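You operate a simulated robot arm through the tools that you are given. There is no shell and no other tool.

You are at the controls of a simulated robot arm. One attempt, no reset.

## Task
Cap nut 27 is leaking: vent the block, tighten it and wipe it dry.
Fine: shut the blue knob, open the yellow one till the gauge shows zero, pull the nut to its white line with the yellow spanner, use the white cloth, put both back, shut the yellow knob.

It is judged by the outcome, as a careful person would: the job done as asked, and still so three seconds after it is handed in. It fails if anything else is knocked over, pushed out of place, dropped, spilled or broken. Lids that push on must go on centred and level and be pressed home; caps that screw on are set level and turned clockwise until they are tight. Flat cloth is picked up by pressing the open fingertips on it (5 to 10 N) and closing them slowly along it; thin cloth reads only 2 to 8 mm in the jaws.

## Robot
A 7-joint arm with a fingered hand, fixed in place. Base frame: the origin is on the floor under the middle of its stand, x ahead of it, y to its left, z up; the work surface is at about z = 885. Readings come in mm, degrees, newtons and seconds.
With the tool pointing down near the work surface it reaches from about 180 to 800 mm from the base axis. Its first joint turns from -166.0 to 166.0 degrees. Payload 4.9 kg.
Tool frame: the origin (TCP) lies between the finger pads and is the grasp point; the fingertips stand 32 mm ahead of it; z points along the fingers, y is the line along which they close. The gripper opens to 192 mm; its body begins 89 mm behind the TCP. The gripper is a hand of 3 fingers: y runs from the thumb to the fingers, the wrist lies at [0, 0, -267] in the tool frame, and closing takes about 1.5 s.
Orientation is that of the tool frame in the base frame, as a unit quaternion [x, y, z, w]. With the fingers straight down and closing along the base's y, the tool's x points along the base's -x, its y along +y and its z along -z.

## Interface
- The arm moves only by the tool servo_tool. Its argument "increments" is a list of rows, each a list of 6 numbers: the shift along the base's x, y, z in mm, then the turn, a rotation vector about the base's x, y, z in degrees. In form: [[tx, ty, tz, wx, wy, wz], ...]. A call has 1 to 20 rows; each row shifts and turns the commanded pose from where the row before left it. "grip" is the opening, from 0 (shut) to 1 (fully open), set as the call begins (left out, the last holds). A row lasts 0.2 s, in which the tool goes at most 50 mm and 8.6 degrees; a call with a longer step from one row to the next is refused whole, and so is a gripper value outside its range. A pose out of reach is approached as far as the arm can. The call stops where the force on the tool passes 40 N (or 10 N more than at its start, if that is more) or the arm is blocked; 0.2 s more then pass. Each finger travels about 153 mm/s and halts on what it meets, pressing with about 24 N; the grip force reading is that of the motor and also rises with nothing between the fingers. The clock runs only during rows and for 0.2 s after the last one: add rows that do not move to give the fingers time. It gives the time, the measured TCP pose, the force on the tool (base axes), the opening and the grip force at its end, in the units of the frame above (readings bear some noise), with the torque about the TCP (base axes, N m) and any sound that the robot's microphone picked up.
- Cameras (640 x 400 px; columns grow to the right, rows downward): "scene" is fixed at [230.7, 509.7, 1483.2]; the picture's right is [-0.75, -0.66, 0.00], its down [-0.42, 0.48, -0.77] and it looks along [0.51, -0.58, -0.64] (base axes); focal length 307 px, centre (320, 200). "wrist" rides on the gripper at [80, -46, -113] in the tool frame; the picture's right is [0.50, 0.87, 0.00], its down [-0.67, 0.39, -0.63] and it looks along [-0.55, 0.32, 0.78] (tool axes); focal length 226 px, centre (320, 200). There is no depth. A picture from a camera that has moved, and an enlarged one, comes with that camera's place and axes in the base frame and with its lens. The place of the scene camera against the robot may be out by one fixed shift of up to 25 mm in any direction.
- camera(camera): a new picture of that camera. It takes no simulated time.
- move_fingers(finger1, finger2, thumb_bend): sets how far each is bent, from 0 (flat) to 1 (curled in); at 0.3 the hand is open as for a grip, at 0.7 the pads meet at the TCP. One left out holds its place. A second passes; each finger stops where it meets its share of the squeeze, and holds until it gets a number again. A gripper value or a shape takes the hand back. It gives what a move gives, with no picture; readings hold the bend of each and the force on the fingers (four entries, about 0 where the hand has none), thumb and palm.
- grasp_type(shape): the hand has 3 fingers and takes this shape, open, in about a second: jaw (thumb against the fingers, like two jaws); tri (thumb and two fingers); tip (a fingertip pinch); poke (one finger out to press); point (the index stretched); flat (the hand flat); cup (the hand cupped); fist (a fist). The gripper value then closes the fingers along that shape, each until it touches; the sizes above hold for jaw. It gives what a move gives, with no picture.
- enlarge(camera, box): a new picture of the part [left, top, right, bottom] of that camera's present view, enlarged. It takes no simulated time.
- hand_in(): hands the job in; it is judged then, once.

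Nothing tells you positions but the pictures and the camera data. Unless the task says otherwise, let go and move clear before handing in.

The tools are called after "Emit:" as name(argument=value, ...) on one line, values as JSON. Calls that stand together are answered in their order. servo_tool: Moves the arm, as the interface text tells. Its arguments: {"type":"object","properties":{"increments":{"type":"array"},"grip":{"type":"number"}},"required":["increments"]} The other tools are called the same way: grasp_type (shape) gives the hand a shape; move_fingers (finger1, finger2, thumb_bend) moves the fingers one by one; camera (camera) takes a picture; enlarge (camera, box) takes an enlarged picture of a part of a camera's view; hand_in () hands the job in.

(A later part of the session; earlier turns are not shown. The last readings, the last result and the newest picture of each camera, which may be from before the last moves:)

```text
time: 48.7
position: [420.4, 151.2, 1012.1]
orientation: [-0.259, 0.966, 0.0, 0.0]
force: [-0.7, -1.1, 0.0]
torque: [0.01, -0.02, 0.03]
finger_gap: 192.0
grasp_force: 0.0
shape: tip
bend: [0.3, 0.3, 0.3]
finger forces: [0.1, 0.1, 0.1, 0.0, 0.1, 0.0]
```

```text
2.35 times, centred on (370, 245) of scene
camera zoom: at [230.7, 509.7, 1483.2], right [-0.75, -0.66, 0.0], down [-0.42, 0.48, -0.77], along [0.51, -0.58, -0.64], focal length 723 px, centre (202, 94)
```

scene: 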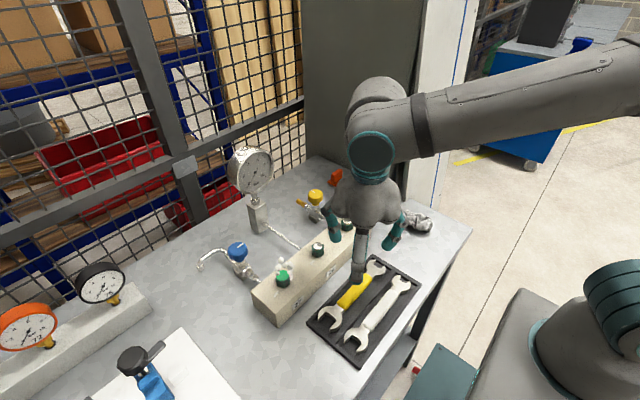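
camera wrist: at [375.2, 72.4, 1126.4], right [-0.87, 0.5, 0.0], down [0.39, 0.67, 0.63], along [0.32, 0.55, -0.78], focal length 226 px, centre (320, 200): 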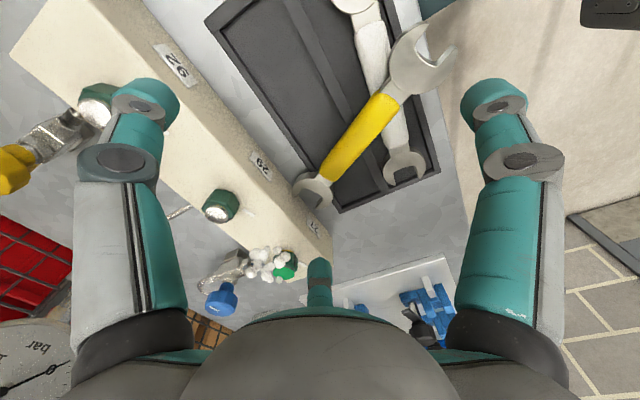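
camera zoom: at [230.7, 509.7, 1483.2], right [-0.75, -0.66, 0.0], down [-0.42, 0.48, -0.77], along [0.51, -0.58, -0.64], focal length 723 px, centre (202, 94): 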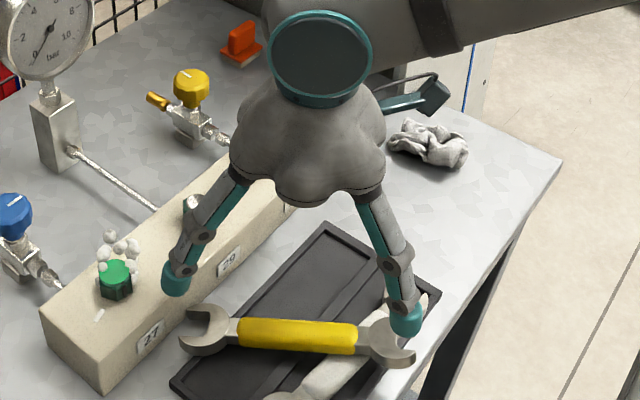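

The fingers had caught the spanner at that light contact and lifted it without my noticing, so changing the hand shape dropped it. That was my mistake. I'll check carefully how it has landed and whether anything else was disturbed.

Emit:
enlarge(camera="scene", box=[300, 230, 440, 370])

Emit:
enlarge(camera="wrist", box=[260, 0, 470, 220])

Emit:
servo_tool(increments=[[0, 0, 20, 0, 0, 0], [0, 0, 20, 0, 0, 0], [0, 0, 0, 0, 0, 0]])

Emit:
camera(camera="wrist")

```text
2.86 times, centred on (370, 300) of scene
camera zoom: at [230.7, 509.7, 1483.2], right [-0.75, -0.66, 0.0], down [-0.42, 0.48, -0.77], along [0.51, -0.58, -0.64], focal length 878 px, centre (177, -86)
```

zoom: 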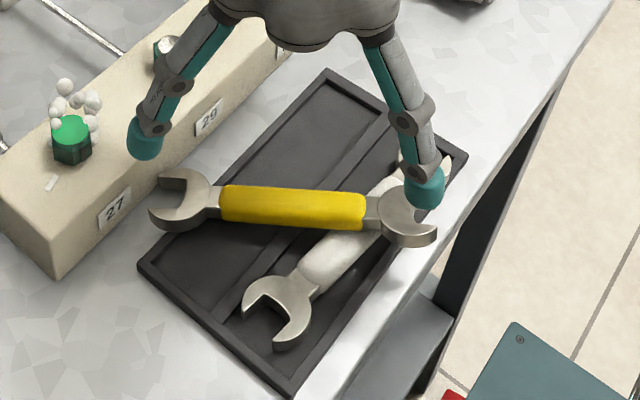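

```text
1.82 times, centred on (365, 110) of wrist
camera zoom: at [375.2, 72.4, 1126.4], right [-0.87, 0.5, 0.0], down [0.39, 0.67, 0.63], along [0.32, 0.55, -0.78], focal length 411 px, centre (238, 364)
```

zoom: 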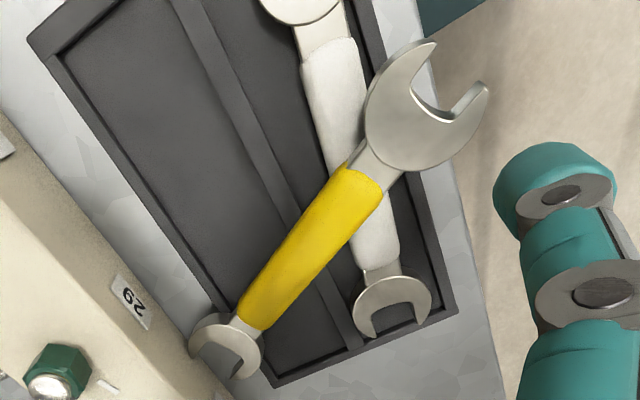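

```text
time: 49.5
position: [422.3, 149.9, 1053.4]
orientation: [-0.258, 0.966, 0.0, 0.001]
force: [-0.2, 0.3, 0.1]
torque: [-0.03, -0.03, -0.02]
finger_gap: 191.9
grasp_force: 0.0
shape: tip
bend: [0.3, 0.3, 0.3]
finger forces: [0.1, 0.0, 0.0, 0.0, 0.1, 0.0]
```

```text
taken
camera wrist: at [375.8, 71.3, 1166.9], right [-0.87, 0.5, 0.0], down [0.39, 0.67, 0.63], along [0.32, 0.55, -0.78], focal length 226 px, centre (320, 200)
```

wrist: 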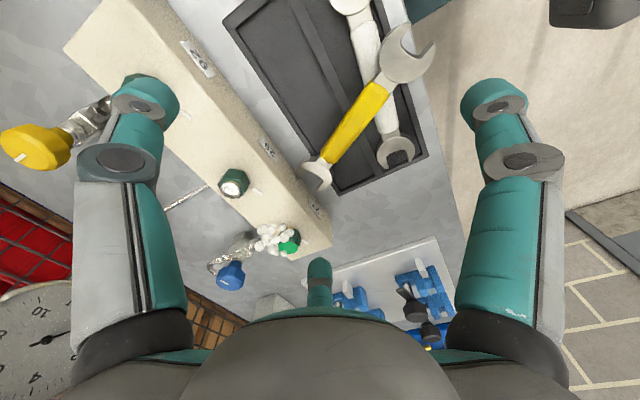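

The spanner now lies across the tray, its larger head toward the block and the other end on the white spanner, and nothing else looks disturbed. I'll return to the jaw shape and measure it precisely.

Emit:
grasp_type(shape="jaw")

Emit:
enlarge(camera="wrist", box=[290, 10, 450, 200])

Emit:
enlarge(camera="scene", box=[320, 250, 430, 350])

```text
time: 50.4
position: [422.4, 149.4, 1051.5]
orientation: [-0.259, 0.966, -0.001, 0.0]
force: [0.8, 0.8, -0.1]
torque: [0.05, -0.01, 0.0]
finger_gap: 191.8
grasp_force: 0.0
shape: jaw
bend: [0.3, 0.3, 0.3]
finger forces: [0.1, 0.1, 0.0, 0.0, 0.0, 0.0]
```

```text
2.11 times, centred on (370, 105) of wrist
camera zoom: at [375.8, 71.4, 1166.8], right [-0.87, 0.5, 0.0], down [0.39, 0.67, 0.63], along [0.32, 0.55, -0.78], focal length 476 px, centre (215, 400)
```

zoom: 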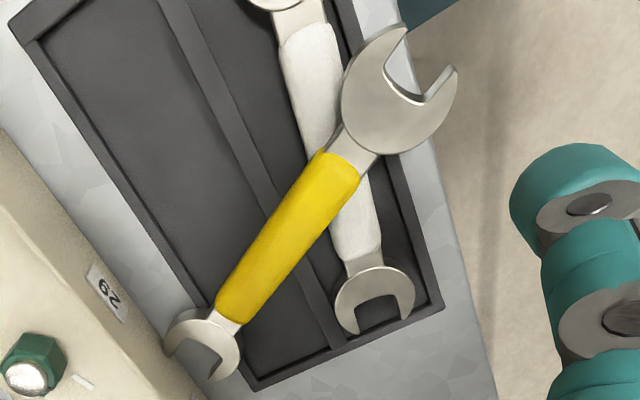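

```text
4.00 times, centred on (375, 300) of scene
camera zoom: at [230.7, 509.7, 1483.2], right [-0.75, -0.66, 0.0], down [-0.42, 0.48, -0.77], along [0.51, -0.58, -0.64], focal length 1228 px, centre (100, -200)
```

zoom: 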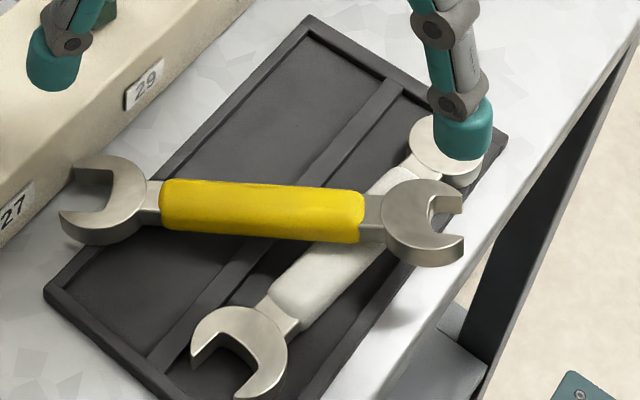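

The spanner is pitched about 9°, with the small head propped on the white spanner. Its grip is centred near (394, 173) at z≈905 with azimuth ≈30°. I'll match that tilt and approach it carefully, partly closed.

Emit:
servo_tool(increments=[[-5, 13, -10, -2.3, 3.9, 0], [-5, 14, -20, -2.3, 3.9, 0], [-5, 13, -30, 0, 0, 0], [0, 0, 0, 0, 0, 0], [0, 0, 0, 0, 0, 0], [0, 0, 0, 0, 0, 0]], grip=0.3)

Emit:
camera(camera="wrist")

Emit:
enlarge(camera="wrist", box=[220, 60, 420, 220])

Emit:
enlarge(camera="scene", box=[310, 220, 430, 350])

```text
time: 51.8
position: [407.9, 192.2, 992.6]
orientation: [-0.259, 0.963, -0.022, -0.076]
force: [0.3, 0.1, -0.6]
torque: [0.0, 0.03, 0.0]
finger_gap: 57.9
grasp_force: 0.1
shape: jaw
bend: [0.47, 0.47, 0.7]
finger forces: [0.0, 0.0, 0.0, 0.0, 0.0, 0.0]
```

```text
taken
camera wrist: at [377.1, 122.8, 1118.1], right [-0.86, 0.5, 0.08], down [0.47, 0.72, 0.52], along [0.2, 0.48, -0.85], focal length 226 px, centre (320, 200)
```

wrist: 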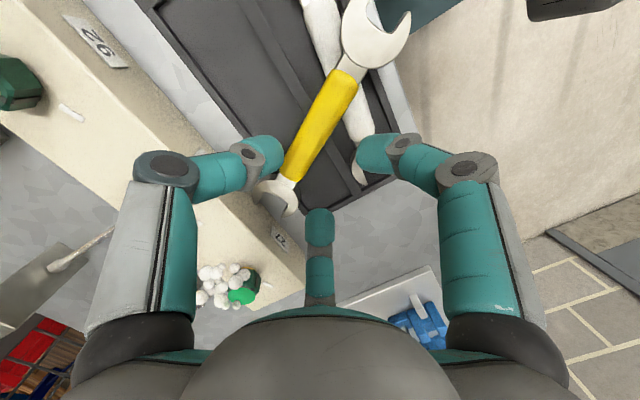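

```text
2.50 times, centred on (320, 140) of wrist
camera zoom: at [377.1, 122.8, 1118.1], right [-0.86, 0.5, 0.08], down [0.47, 0.72, 0.52], along [0.2, 0.48, -0.85], focal length 565 px, centre (320, 350)
```

zoom: 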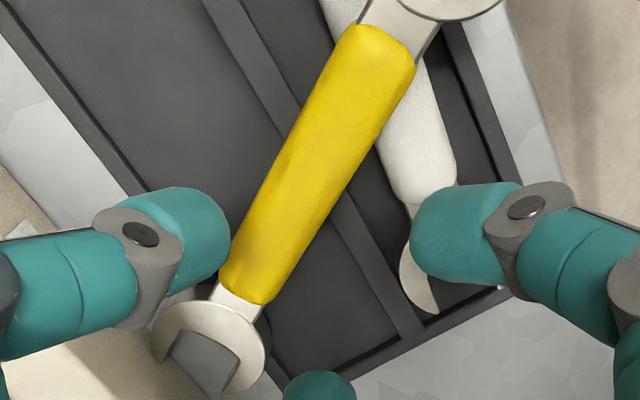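

```text
3.08 times, centred on (370, 285) of scene
camera zoom: at [230.7, 509.7, 1483.2], right [-0.75, -0.66, 0.0], down [-0.42, 0.48, -0.77], along [0.51, -0.58, -0.64], focal length 945 px, centre (166, -62)
```

zoom: 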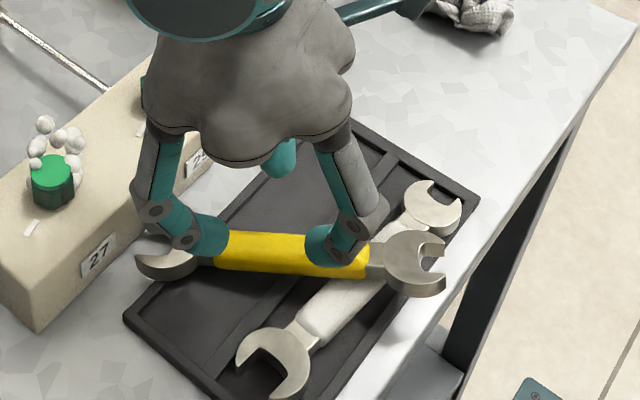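

Emit:
servo_tool(increments=[[-2.4, -1.4, -17.5, 0, 0, 0], [-2.4, -1.4, -17.5, 0, 0, 0], [0, 0, 0, 0, 0, 0]])

Emit:
enlarge(camera="wrist", box=[220, 60, 420, 220])

Emit:
enlarge(camera="scene", box=[310, 220, 430, 350])

```text
time: 52.6
position: [402.0, 188.8, 956.7]
orientation: [-0.258, 0.963, -0.021, -0.075]
force: [0.3, 0.7, 0.1]
torque: [-0.01, -0.01, -0.02]
finger_gap: 57.9
grasp_force: 0.0
shape: jaw
bend: [0.47, 0.47, 0.7]
finger forces: [0.1, 0.0, 0.1, 0.0, 0.0, 0.1]
```

```text
2.50 times, centred on (320, 140) of wrist
camera zoom: at [371.9, 118.9, 1082.0], right [-0.86, 0.5, 0.08], down [0.47, 0.72, 0.52], along [0.21, 0.48, -0.85], focal length 565 px, centre (320, 350)
```

zoom: 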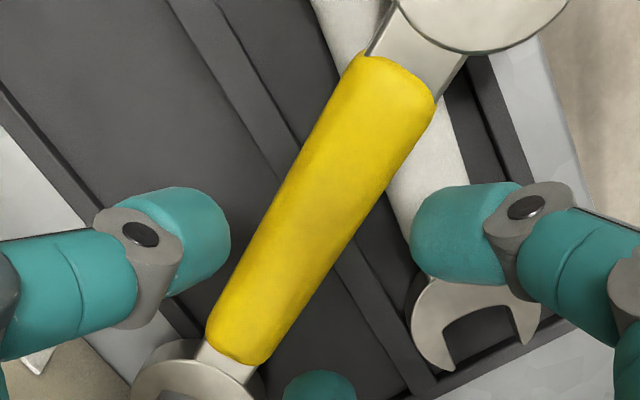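

```text
3.08 times, centred on (370, 285) of scene
camera zoom: at [230.7, 509.7, 1483.2], right [-0.75, -0.66, 0.0], down [-0.42, 0.48, -0.77], along [0.51, -0.58, -0.64], focal length 945 px, centre (166, -62)
```

zoom: 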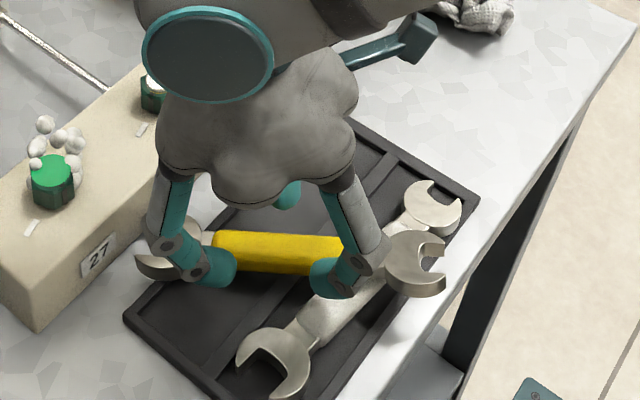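

Emit:
servo_tool(increments=[[5.9, 5.8, 0, 0, 0, 0], [0, 0, 0, 0, 0, 0], [-1.4, -0.8, -10, 0, 0, 0], [0, 0, 0, 0, 0, 0]], grip=0.22)

Emit:
enlarge(camera="wrist", box=[220, 80, 420, 240])

Emit:
enlarge(camera="scene", box=[310, 240, 410, 340])

```text
time: 53.6
position: [407.3, 193.2, 946.1]
orientation: [-0.259, 0.963, -0.021, -0.075]
force: [-0.2, 0.1, 1.3]
torque: [-0.11, -0.02, -0.02]
finger_gap: 42.7
grasp_force: 0.1
shape: jaw
bend: [0.78, 0.78, 0.7]
finger forces: [0.1, 0.0, 0.0, 0.1, 1.4, 0.0]
```

```text
2.50 times, centred on (320, 160) of wrist
camera zoom: at [376.6, 124.2, 1071.7], right [-0.86, 0.5, 0.08], down [0.47, 0.72, 0.52], along [0.21, 0.48, -0.85], focal length 565 px, centre (320, 300)
```

zoom: 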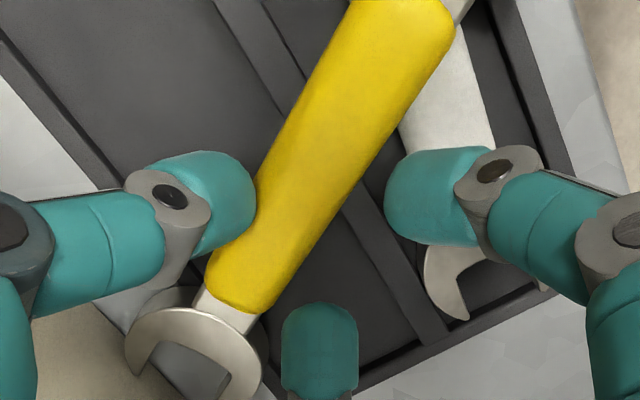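

```text
4.00 times, centred on (360, 290) of scene
camera zoom: at [230.7, 509.7, 1483.2], right [-0.75, -0.66, 0.0], down [-0.42, 0.48, -0.77], along [0.51, -0.58, -0.64], focal length 1228 px, centre (160, -160)
```

zoom: 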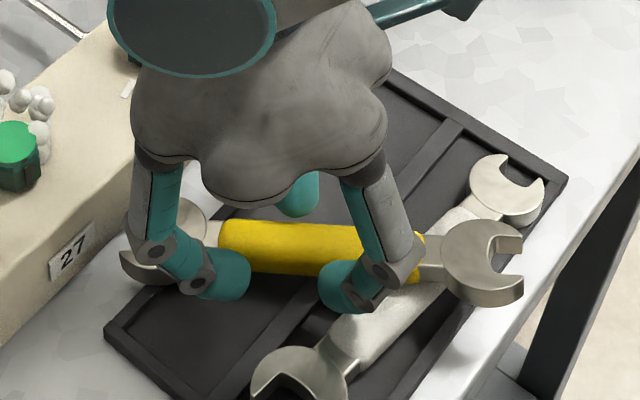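

Emit:
servo_tool(increments=[[0, 0, 3, 0, 0, 0], [1.5, -2.6, 0, 0, 0, 0], [-0.7, -0.4, -5, 0, 0, 0], [0, 0, 0, 0, 0, 0]])

Emit:
enlarge(camera="wrist", box=[220, 80, 420, 240])

```text
time: 54.6
position: [407.2, 189.8, 945.4]
orientation: [-0.258, 0.963, -0.022, -0.076]
force: [-0.4, 0.4, -0.8]
torque: [0.01, 0.01, -0.03]
finger_gap: 42.5
grasp_force: 0.1
shape: jaw
bend: [0.78, 0.78, 0.7]
finger forces: [0.0, 0.0, 0.1, 0.0, 0.0, 0.0]
```

```text
2.50 times, centred on (320, 160) of wrist
camera zoom: at [377.3, 120.8, 1070.2], right [-0.86, 0.5, 0.08], down [0.47, 0.72, 0.52], along [0.21, 0.48, -0.85], focal length 565 px, centre (320, 300)
```

zoom: 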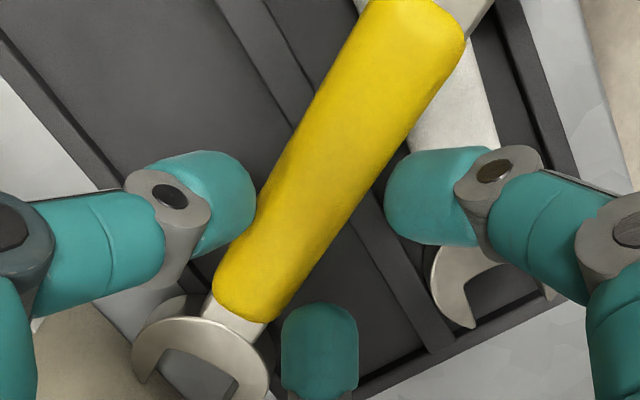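

Emit:
servo_tool(increments=[[-0.7, -0.4, -5, 0, 0, 0], [0, 0, 0, 0, 0, 0]])

Emit:
servo_tool(increments=[[-0.6, -0.3, -4, 0, 0, 0], [0, 0, 0, 0, 0, 0]])

Emit:
enlarge(camera="wrist", box=[220, 80, 420, 240])

Emit:
enlarge(camera="scene", box=[310, 240, 410, 340])

```text
time: 55.2
position: [408.0, 189.4, 940.0]
orientation: [-0.258, 0.963, -0.022, -0.076]
force: [0.4, -0.3, 0.1]
torque: [0.03, -0.02, 0.04]
finger_gap: 42.5
grasp_force: 0.0
shape: jaw
bend: [0.78, 0.78, 0.7]
finger forces: [0.1, 0.0, 0.0, 0.0, 0.5, 0.0]
```

```text
time: 55.8
position: [405.2, 189.8, 935.5]
orientation: [-0.259, 0.963, -0.021, -0.077]
force: [0.1, 0.8, -0.5]
torque: [0.0, -0.02, -0.03]
finger_gap: 42.6
grasp_force: 0.0
shape: jaw
bend: [0.78, 0.78, 0.7]
finger forces: [0.1, 0.0, 0.0, 0.0, 0.2, 0.0]
```

```text
2.50 times, centred on (320, 160) of wrist
camera zoom: at [376.9, 120.2, 1061.0], right [-0.86, 0.5, 0.08], down [0.47, 0.72, 0.52], along [0.2, 0.48, -0.85], focal length 565 px, centre (320, 300)
```

zoom: 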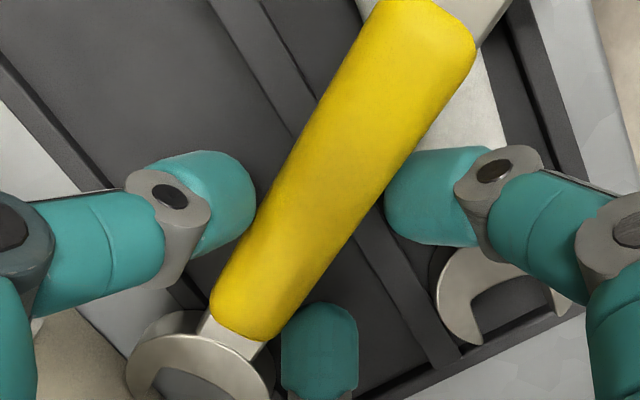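

```text
4.00 times, centred on (360, 290) of scene
camera zoom: at [230.7, 509.7, 1483.2], right [-0.75, -0.66, 0.0], down [-0.42, 0.48, -0.77], along [0.51, -0.58, -0.64], focal length 1228 px, centre (160, -160)
```

zoom: 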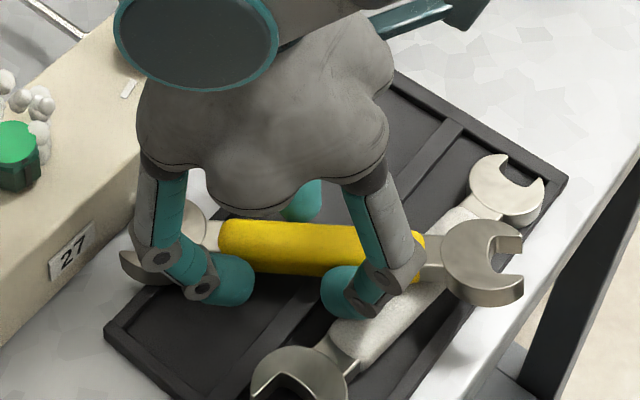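

The handle is now between the fingertips with no contact force. I'll close on it gently.

Emit:
servo_tool(increments=[[0, 0, 0, 0, 0, 0], [0, 0, 0, 0, 0, 0], [0, 0, 0, 0, 0, 0], [0, 0, 0, 0, 0, 0]], grip=0.0)

Emit:
enlarge(camera="wrist", box=[220, 80, 420, 240])

Emit:
enlarge(camera="scene", box=[310, 240, 410, 340])

```text
time: 56.8
position: [406.7, 188.8, 935.8]
orientation: [-0.258, 0.963, -0.022, -0.076]
force: [-0.6, 0.1, 0.2]
torque: [0.01, 0.03, 0.02]
finger_gap: 28.8
grasp_force: 23.8
shape: jaw
bend: [0.77, 0.77, 0.7]
finger forces: [13.1, 13.4, 0.0, 0.0, 24.6, 0.0]
```

```text
2.50 times, centred on (320, 160) of wrist
camera zoom: at [376.9, 120.2, 1061.0], right [-0.86, 0.5, 0.08], down [0.47, 0.72, 0.52], along [0.2, 0.48, -0.85], focal length 565 px, centre (320, 300)
```

zoom: 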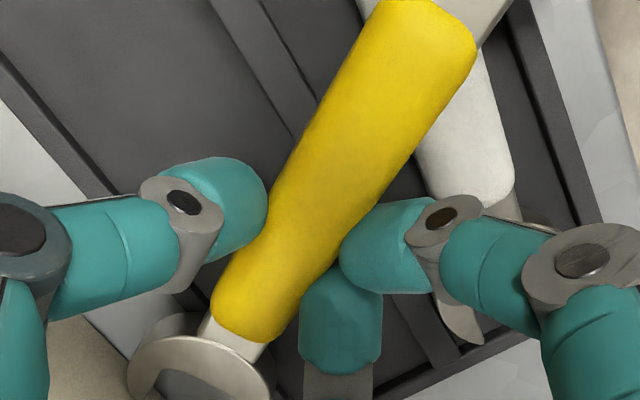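

```text
4.00 times, centred on (360, 290) of scene
camera zoom: at [230.7, 509.7, 1483.2], right [-0.75, -0.66, 0.0], down [-0.42, 0.48, -0.77], along [0.51, -0.58, -0.64], focal length 1228 px, centre (160, -160)
```

zoom: 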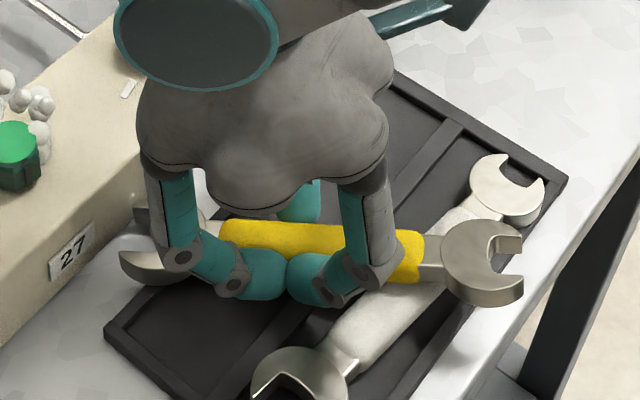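

The grip is firm and balanced, thumb 25 N against 13 + 13 N. I'll lift gently and check that only the yellow spanner comes up.

Emit:
servo_tool(increments=[[0, 0, 4, 0, 0, 0], [0, 0, 6, 0, 0, 0], [0, 0, 10, 0, 0, 0], [0, 0, 15, 0, 0, 0], [0, 0, 0, 0, 0, 0]])

Emit:
camera(camera="wrist")

Emit:
camera(camera="scene")

```text
time: 58.0
position: [406.3, 189.2, 970.6]
orientation: [-0.258, 0.963, -0.021, -0.076]
force: [0.1, -0.5, -2.3]
torque: [0.06, -0.02, 0.01]
finger_gap: 28.8
grasp_force: 24.0
shape: jaw
bend: [0.77, 0.77, 0.7]
finger forces: [13.1, 13.8, 0.1, 0.0, 24.4, 0.0]
```

```text
taken
camera wrist: at [377.2, 120.3, 1095.9], right [-0.86, 0.5, 0.08], down [0.47, 0.72, 0.52], along [0.2, 0.48, -0.85], focal length 226 px, centre (320, 200)
```

wrist: 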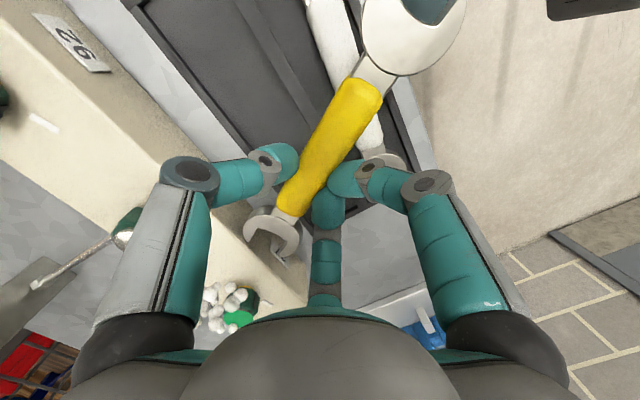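

```text
taken
```

scene: 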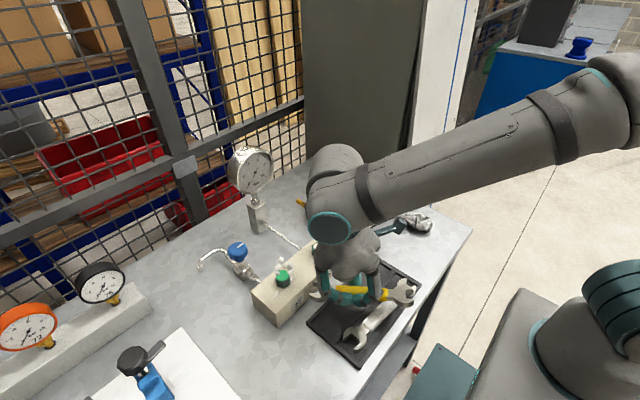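

The spanner is held, weighs about 2.3 N, and nothing else moved. I'll raise it, level the hand and measure the head's position in the hand.

Emit:
servo_tool(increments=[[0, 0, 20, 0, 0, 0], [0, 0, 20, 1.15, -1.95, 0], [0, 0, 20, 1.15, -1.95, 0], [0, 0, 0, 1.15, -1.95, 0], [0, 0, 0, 1.15, -1.95, 0], [0, 0, 0, 0, 0, 0]])

Emit:
camera(camera="wrist")

Emit:
enlarge(camera="wrist", box=[220, 150, 340, 280])

Emit:
enlarge(camera="scene", box=[270, 200, 440, 340])

```text
time: 59.4
position: [406.3, 188.8, 1030.3]
orientation: [-0.259, 0.966, 0.0, 0.0]
force: [0.1, -0.1, -1.6]
torque: [0.03, -0.01, 0.0]
finger_gap: 29.0
grasp_force: 23.9
shape: jaw
bend: [0.77, 0.77, 0.7]
finger forces: [13.2, 13.8, 0.1, 0.1, 24.5, 0.0]
```

```text
taken
camera wrist: at [360.5, 110.7, 1145.1], right [-0.87, 0.5, 0.0], down [0.39, 0.67, 0.63], along [0.32, 0.55, -0.78], focal length 226 px, centre (320, 200)
```

wrist: 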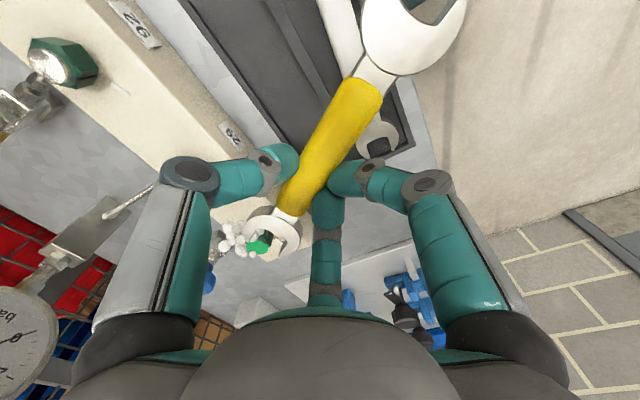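

```text
3.08 times, centred on (280, 215) of wrist
camera zoom: at [360.5, 110.7, 1145.1], right [-0.87, 0.5, 0.0], down [0.39, 0.67, 0.63], along [0.32, 0.55, -0.78], focal length 696 px, centre (443, 154)
```

zoom: 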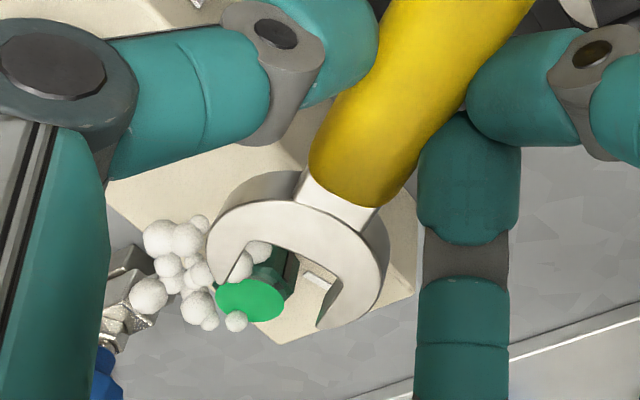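

```text
2.86 times, centred on (355, 270) of scene
camera zoom: at [230.7, 509.7, 1483.2], right [-0.75, -0.66, 0.0], down [-0.42, 0.48, -0.77], along [0.51, -0.58, -0.64], focal length 878 px, centre (220, 0)
```

zoom: 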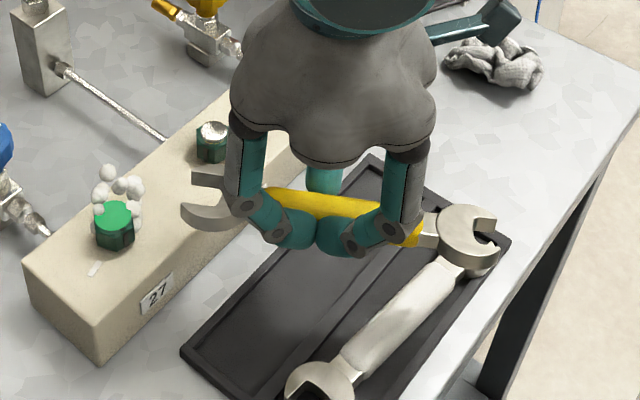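

Emit:
enlarge(camera="wrist", box=[235, 195, 315, 265])

Emit:
enlarge(camera="wrist", box=[340, 0, 480, 110])

```text
5.71 times, centred on (275, 230) of wrist
camera zoom: at [360.5, 110.7, 1145.1], right [-0.87, 0.5, 0.0], down [0.39, 0.67, 0.63], along [0.32, 0.55, -0.78], focal length 1292 px, centre (577, 29)
```

zoom: 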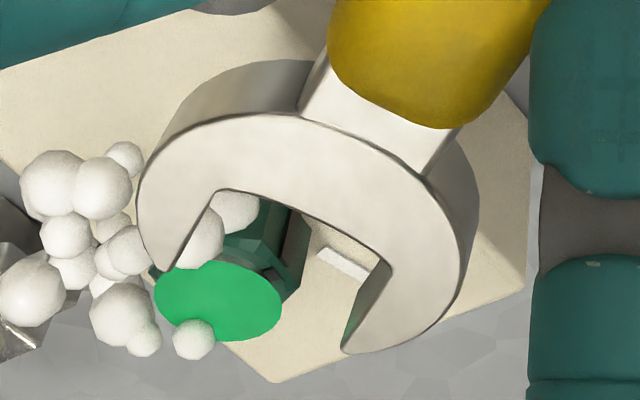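

```text
3.64 times, centred on (410, 55) of wrist
camera zoom: at [360.5, 110.7, 1145.1], right [-0.87, 0.5, 0.0], down [0.39, 0.67, 0.63], along [0.32, 0.55, -0.78], focal length 822 px, centre (-7, 727)
```

zoom: 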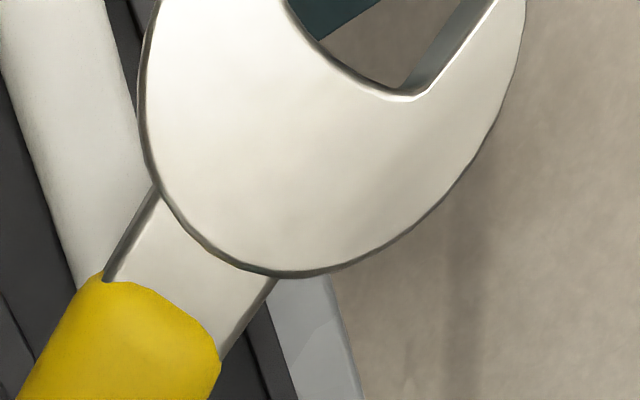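

The view is excellent: the jaw is level, about 20 mm below the TCP, with its mouth line at tool y≈−9 and nut 27 visible through it. I'll rotate to match the nut's flats (about 22.5°) and move to a stand-off just short of the nut.

Emit:
servo_tool(increments=[[7, 12, -8, 0, 0, -3.7], [6, 12, -8, 0, 0, -3.8], [6, 12, -4, 0, 0, 0], [0, 0, 0, 0, 0, 0]])

Emit:
enlarge(camera="wrist", box=[225, 190, 325, 270])

Emit:
enlarge(camera="scene", box=[250, 210, 400, 330])

```text
time: 60.4
position: [424.4, 224.8, 1012.5]
orientation: [-0.194, 0.981, 0.0, 0.0]
force: [-0.6, -0.2, -2.1]
torque: [0.05, -0.05, 0.04]
finger_gap: 28.9
grasp_force: 23.5
shape: jaw
bend: [0.77, 0.77, 0.7]
finger forces: [13.4, 14.0, 0.1, 0.1, 24.5, 0.0]
```

```text
5.00 times, centred on (275, 230) of wrist
camera zoom: at [369.5, 153.3, 1126.2], right [-0.79, 0.61, 0.0], down [0.47, 0.61, 0.63], along [0.38, 0.5, -0.78], focal length 1130 px, centre (545, 50)
```

zoom: 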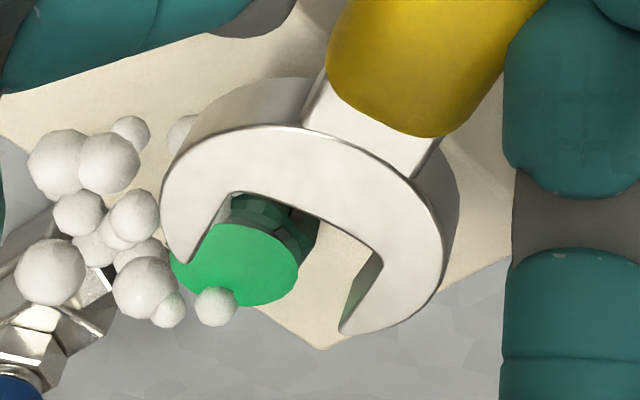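

```text
3.33 times, centred on (325, 270) of scene
camera zoom: at [230.7, 509.7, 1483.2], right [-0.75, -0.66, 0.0], down [-0.42, 0.48, -0.77], along [0.51, -0.58, -0.64], focal length 1024 px, centre (303, -33)
```

zoom: 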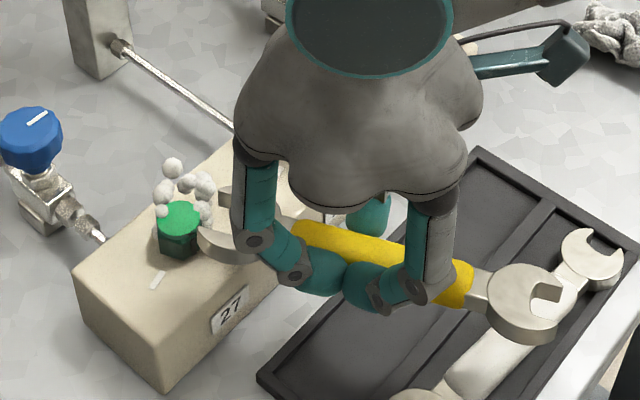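

The nut centre lies on the jaw's mouth line to within about 1 mm. I'll lower to the nut's flats at this stand-off and check again.

Emit:
servo_tool(increments=[[0.2, -0.6, -11, 0, 0, 0], [0.2, -0.6, -11, 0, 0, 0], [0, 0, -10, 0, 0, 0], [0, 0, 0, 0, 0, 0]])

Emit:
enlarge(camera="wrist", box=[225, 200, 325, 280])

Emit:
enlarge(camera="scene", box=[260, 230, 350, 310])

```text
time: 61.4
position: [424.8, 225.4, 980.6]
orientation: [-0.196, 0.981, 0.0, 0.001]
force: [-0.2, 0.6, -2.4]
torque: [-0.01, -0.05, -0.01]
finger_gap: 29.0
grasp_force: 23.9
shape: jaw
bend: [0.77, 0.77, 0.7]
finger forces: [13.3, 13.9, 0.0, 0.0, 24.5, 0.0]
```

```text
5.00 times, centred on (275, 240) of wrist
camera zoom: at [369.0, 152.6, 1094.0], right [-0.79, 0.61, 0.0], down [0.47, 0.61, 0.63], along [0.38, 0.5, -0.78], focal length 1130 px, centre (545, 0)
```

zoom: 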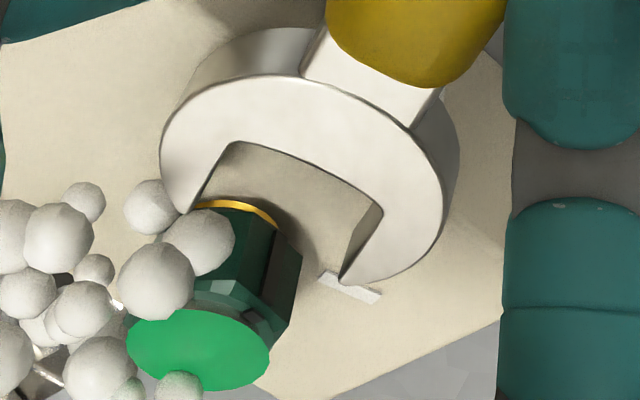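

```text
5.00 times, centred on (305, 270) of scene
camera zoom: at [230.7, 509.7, 1483.2], right [-0.75, -0.66, 0.0], down [-0.42, 0.48, -0.77], along [0.51, -0.58, -0.64], focal length 1536 px, centre (395, -150)
```

zoom: 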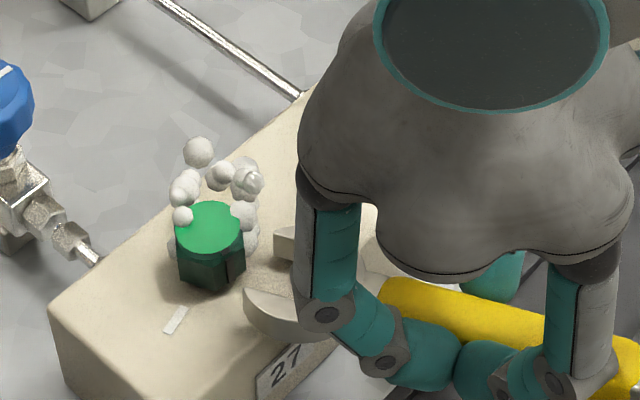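

Emit:
enlarge(camera="wrist", box=[238, 222, 298, 282])

```text
6.67 times, centred on (268, 252) of wrist
camera zoom: at [369.0, 152.6, 1094.0], right [-0.79, 0.61, 0.0], down [0.47, 0.61, 0.63], along [0.38, 0.5, -0.78], focal length 1507 px, centre (667, -147)
```

zoom: 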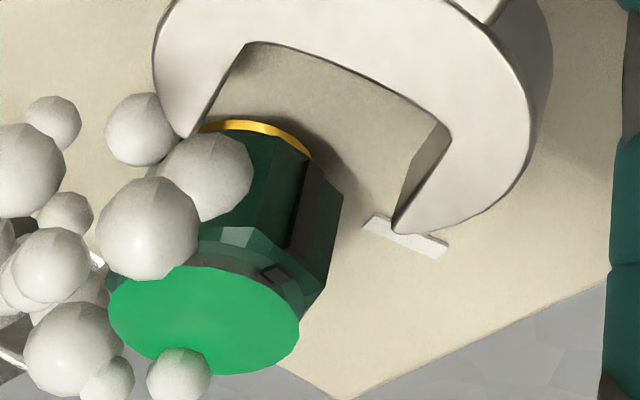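

Emit:
enlarge(camera="wrist", box=[254, 236, 290, 272])

```text
11.11 times, centred on (272, 254) of wrist
camera zoom: at [369.0, 152.6, 1094.0], right [-0.79, 0.61, 0.0], down [0.47, 0.61, 0.63], along [0.38, 0.5, -0.78], focal length 2512 px, centre (853, -400)
```

zoom: 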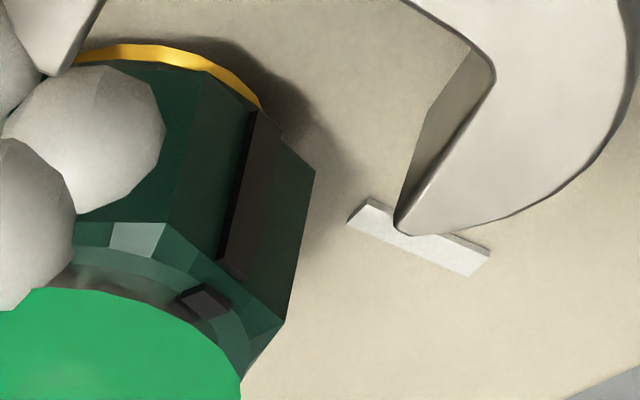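

At high zoom the nut's flats are parallel to the jaw within about 1°. The jaw needs about a 1.5 mm sideways shift and to come 2.5 mm lower, after which I'll slide it onto the nut slowly.

Emit:
servo_tool(increments=[[0.6, -1.4, -2.5, 0, 0, 0], [5.5, 2.3, 0, 0, 0, 0], [5.5, 2.3, 0, 0, 0, 0], [0, 0, 0, 0, 0, 0]])

Emit:
enlarge(camera="wrist", box=[238, 215, 308, 275])

```text
time: 62.4
position: [435.9, 225.9, 976.4]
orientation: [-0.196, 0.981, 0.0, 0.0]
force: [0.1, 0.0, -1.9]
torque: [0.01, -0.01, -0.04]
finger_gap: 28.9
grasp_force: 24.5
shape: jaw
bend: [0.77, 0.77, 0.7]
finger forces: [13.3, 14.0, 0.0, 0.0, 24.4, 0.1]
```

```text
6.67 times, centred on (273, 245) of wrist
camera zoom: at [381.1, 155.2, 1091.5], right [-0.79, 0.61, 0.0], down [0.47, 0.61, 0.63], along [0.38, 0.5, -0.78], focal length 1507 px, centre (633, -100)
```

zoom: 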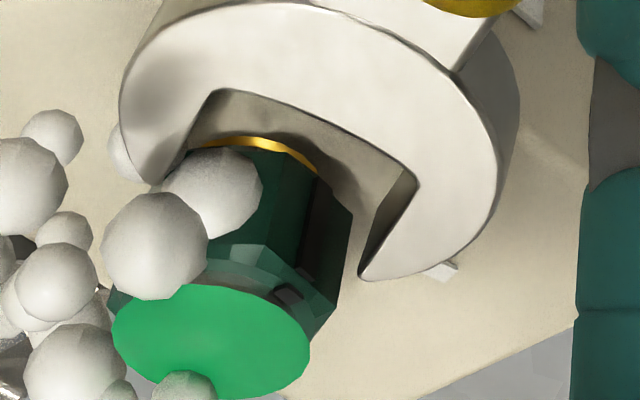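

Emit:
servo_tool(increments=[[4.6, 1.9, 0, 0, 0, 0], [4.6, 1.9, 0, 0, 0, 0], [0, 0, 0, 0, 0, 0]])

Emit:
enlarge(camera="wrist", box=[238, 215, 308, 275])

Emit:
enlarge(camera="scene", box=[260, 230, 350, 310])

```text
time: 63.2
position: [445.7, 230.4, 977.9]
orientation: [-0.195, 0.981, 0.0, 0.0]
force: [0.0, 0.8, -2.3]
torque: [0.04, -0.02, -0.01]
finger_gap: 29.0
grasp_force: 23.6
shape: jaw
bend: [0.77, 0.77, 0.7]
finger forces: [13.7, 14.0, 0.0, 0.0, 24.6, 0.0]
```

```text
6.67 times, centred on (273, 245) of wrist
camera zoom: at [390.5, 159.3, 1091.2], right [-0.79, 0.61, 0.0], down [0.47, 0.61, 0.63], along [0.38, 0.5, -0.78], focal length 1507 px, centre (633, -100)
```

zoom: 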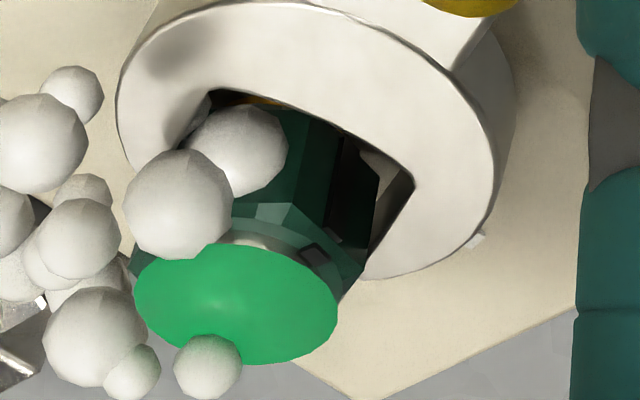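

```text
5.00 times, centred on (305, 270) of scene
camera zoom: at [230.7, 509.7, 1483.2], right [-0.75, -0.66, 0.0], down [-0.42, 0.48, -0.77], along [0.51, -0.58, -0.64], focal length 1536 px, centre (395, -150)
```

zoom: 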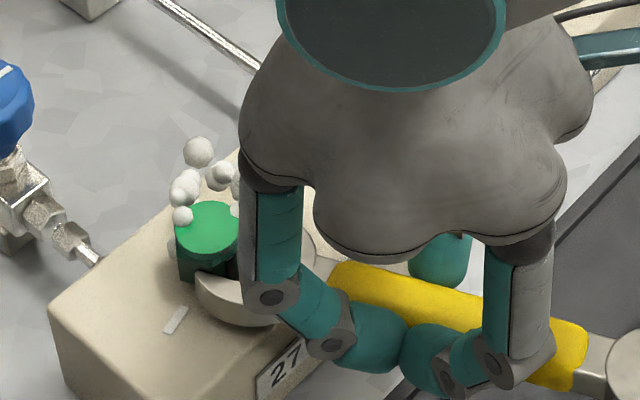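

Emit:
servo_tool(increments=[[4.0, 1.66, 0, 0, 0, 0], [3.7, 1.5, 0, 0, 0, 0], [0, 0, 0, 0, 0, 0]])

Emit:
enlarge(camera="wrist", box=[238, 215, 308, 275])

Emit:
enlarge(camera="scene", box=[260, 230, 350, 310])

```text
time: 64.0
position: [450.6, 233.3, 975.7]
orientation: [-0.194, 0.981, -0.001, -0.003]
force: [-25.0, -5.7, 3.9]
torque: [-0.16, 0.53, -0.44]
finger_gap: 28.2
grasp_force: 24.2
shape: jaw
bend: [0.77, 0.77, 0.7]
finger forces: [18.7, 15.8, 0.1, 0.1, 23.9, 0.0]
```

```text
6.67 times, centred on (273, 245) of wrist
camera zoom: at [396.2, 161.5, 1089.9], right [-0.79, 0.61, 0.0], down [0.48, 0.62, 0.63], along [0.38, 0.5, -0.78], focal length 1507 px, centre (633, -100)
```

zoom: 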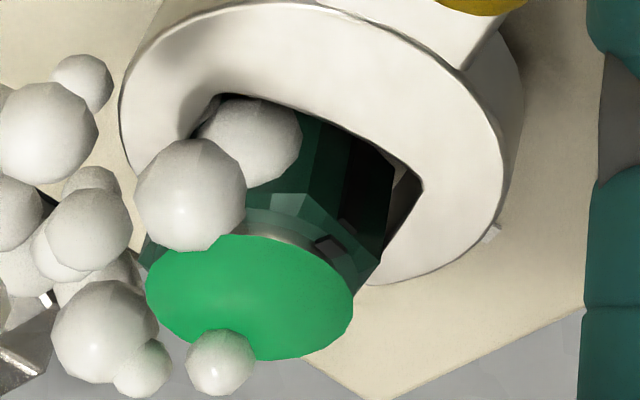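

```text
5.00 times, centred on (305, 270) of scene
camera zoom: at [230.7, 509.7, 1483.2], right [-0.75, -0.66, 0.0], down [-0.42, 0.48, -0.77], along [0.51, -0.58, -0.64], focal length 1536 px, centre (395, -150)
```

zoom: 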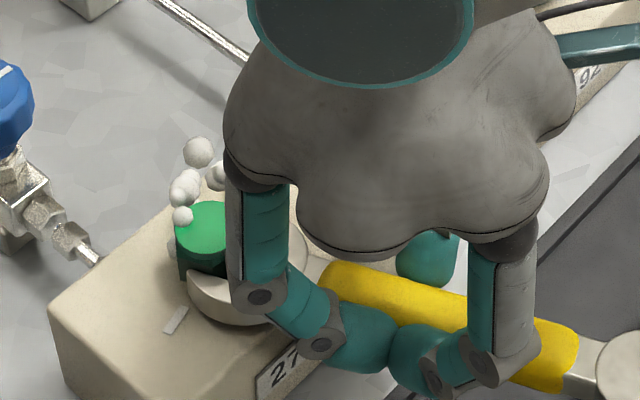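

The jaw met resistance at about 25 N before fully seating, with a slight upward force, so its underside is probably catching the brass ring under the nut. I'll back off a little, raise 4 mm and re-measure.

Emit:
servo_tool(increments=[[-4.6, -1.9, 0, 0, 0, 0], [-2.0, -0.8, 2, 0, 0, 0], [0, 0, 2, 0, 0, 0], [0, 0, 0, 0, 0, 0]])

Emit:
enlarge(camera="wrist", box=[238, 215, 308, 275])

Emit:
enlarge(camera="scene", box=[265, 245, 325, 305])

```text
time: 65.0
position: [448.1, 231.8, 980.7]
orientation: [-0.196, 0.981, 0.0, 0.001]
force: [0.9, -0.1, -2.2]
torque: [-0.02, -0.04, -0.09]
finger_gap: 28.1
grasp_force: 24.3
shape: jaw
bend: [0.77, 0.77, 0.7]
finger forces: [15.6, 16.7, 0.0, 0.1, 25.8, 0.0]
```

```text
6.67 times, centred on (273, 245) of wrist
camera zoom: at [391.9, 159.9, 1094.6], right [-0.79, 0.61, 0.0], down [0.47, 0.61, 0.63], along [0.39, 0.5, -0.77], focal length 1507 px, centre (633, -100)
```

zoom: 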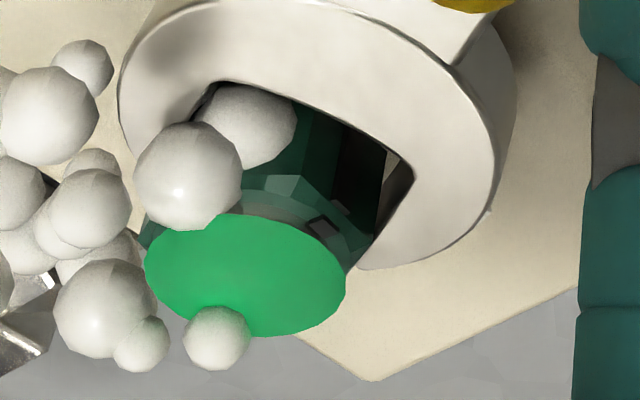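

```text
6.67 times, centred on (295, 275) of scene
camera zoom: at [230.7, 509.7, 1483.2], right [-0.75, -0.66, 0.0], down [-0.42, 0.48, -0.77], along [0.51, -0.58, -0.64], focal length 2047 px, centre (487, -300)
```

zoom: 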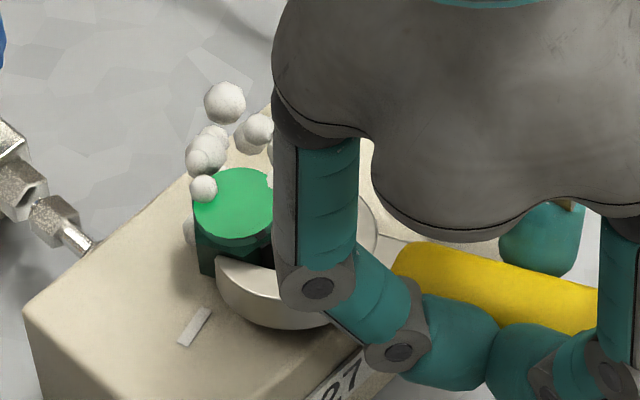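

Emit:
servo_tool(increments=[[2.3, 0.95, 0, 0, 0, 0], [2.3, 0.95, 0, 0, 0, 0], [0, 0, 0, 0, 0, 0]])

Emit:
enlarge(camera="wrist", box=[238, 215, 308, 275])

```text
time: 65.8
position: [452.6, 233.8, 980.0]
orientation: [-0.196, 0.981, -0.001, 0.0]
force: [-2.1, -1.8, -3.0]
torque: [-0.06, 0.06, -0.07]
finger_gap: 27.9
grasp_force: 24.1
shape: jaw
bend: [0.77, 0.77, 0.7]
finger forces: [16.3, 16.2, 0.1, 0.1, 25.5, 0.0]
```

```text
6.67 times, centred on (273, 245) of wrist
camera zoom: at [396.2, 161.8, 1095.3], right [-0.79, 0.61, 0.0], down [0.47, 0.61, 0.63], along [0.38, 0.5, -0.78], focal length 1507 px, centre (633, -100)
```

zoom: 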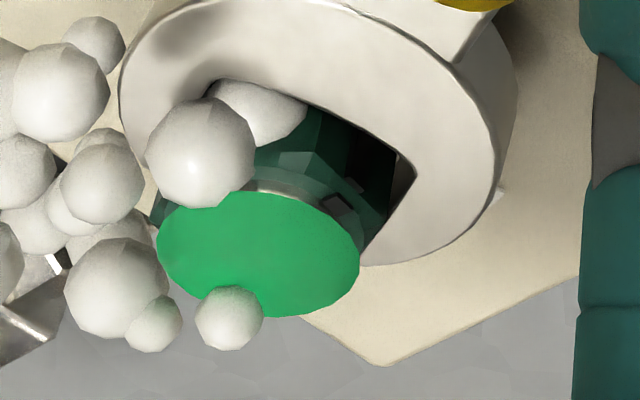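

Emit:
servo_tool(increments=[[1.4, 0.6, 0, 0, 0, 0], [1.4, 0.6, 0, 0, 0, 0], [0, 0, 0, 0, 0, 0]])

Emit:
enlarge(camera="wrist", box=[238, 215, 308, 275])

```text
time: 66.6
position: [454.1, 234.3, 981.5]
orientation: [-0.195, 0.981, 0.0, -0.001]
force: [-5.1, -1.6, -2.4]
torque: [-0.06, 0.16, -0.1]
finger_gap: 28.1
grasp_force: 23.8
shape: jaw
bend: [0.77, 0.77, 0.7]
finger forces: [16.8, 16.2, 0.0, 0.0, 25.5, 0.0]
```

```text
6.67 times, centred on (273, 245) of wrist
camera zoom: at [398.7, 162.6, 1095.1], right [-0.79, 0.61, 0.0], down [0.47, 0.62, 0.63], along [0.38, 0.5, -0.78], focal length 1507 px, centre (633, -100)
```

zoom: 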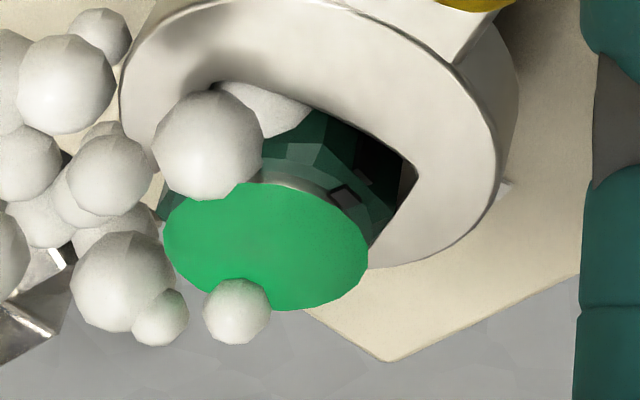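

The jaw is now seated on the nut with only light contact. I'll start pulling clockwise about the nut's axis in small steps.

Emit:
servo_tool(increments=[[-1.99, 7.23, 0, 0, 0, -5], [-1.35, 7.39, 0, 0, 0, -5], [0, 0, 0, 0, 0, 0]])

Emit:
enlarge(camera="wrist", box=[238, 215, 308, 275])

Emit:
enlarge(camera="scene", box=[260, 240, 350, 320])

```text
time: 67.4
position: [451.1, 249.1, 981.1]
orientation: [-0.108, 0.994, 0.0, 0.0]
force: [7.0, -11.0, -6.6]
torque: [-0.5, -0.17, 0.03]
finger_gap: 28.1
grasp_force: 23.7
shape: jaw
bend: [0.77, 0.77, 0.7]
finger forces: [13.5, 13.8, 0.0, 0.0, 31.2, 0.1]
```

```text
6.67 times, centred on (273, 245) of wrist
camera zoom: at [384.3, 188.4, 1095.2], right [-0.67, 0.74, 0.0], down [0.57, 0.52, 0.63], along [0.47, 0.43, -0.78], focal length 1507 px, centre (633, -100)
```

zoom: 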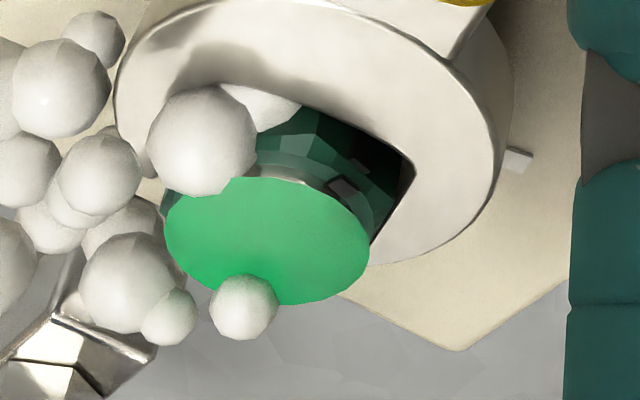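

```text
5.00 times, centred on (305, 280) of scene
camera zoom: at [230.7, 509.7, 1483.2], right [-0.75, -0.66, 0.0], down [-0.42, 0.48, -0.77], along [0.51, -0.58, -0.64], focal length 1536 px, centre (395, -200)
```

zoom: 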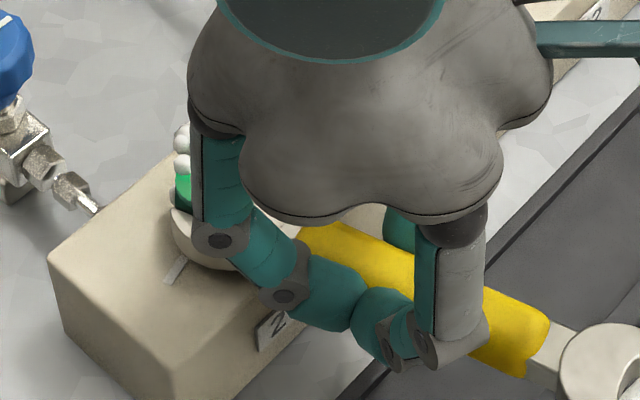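

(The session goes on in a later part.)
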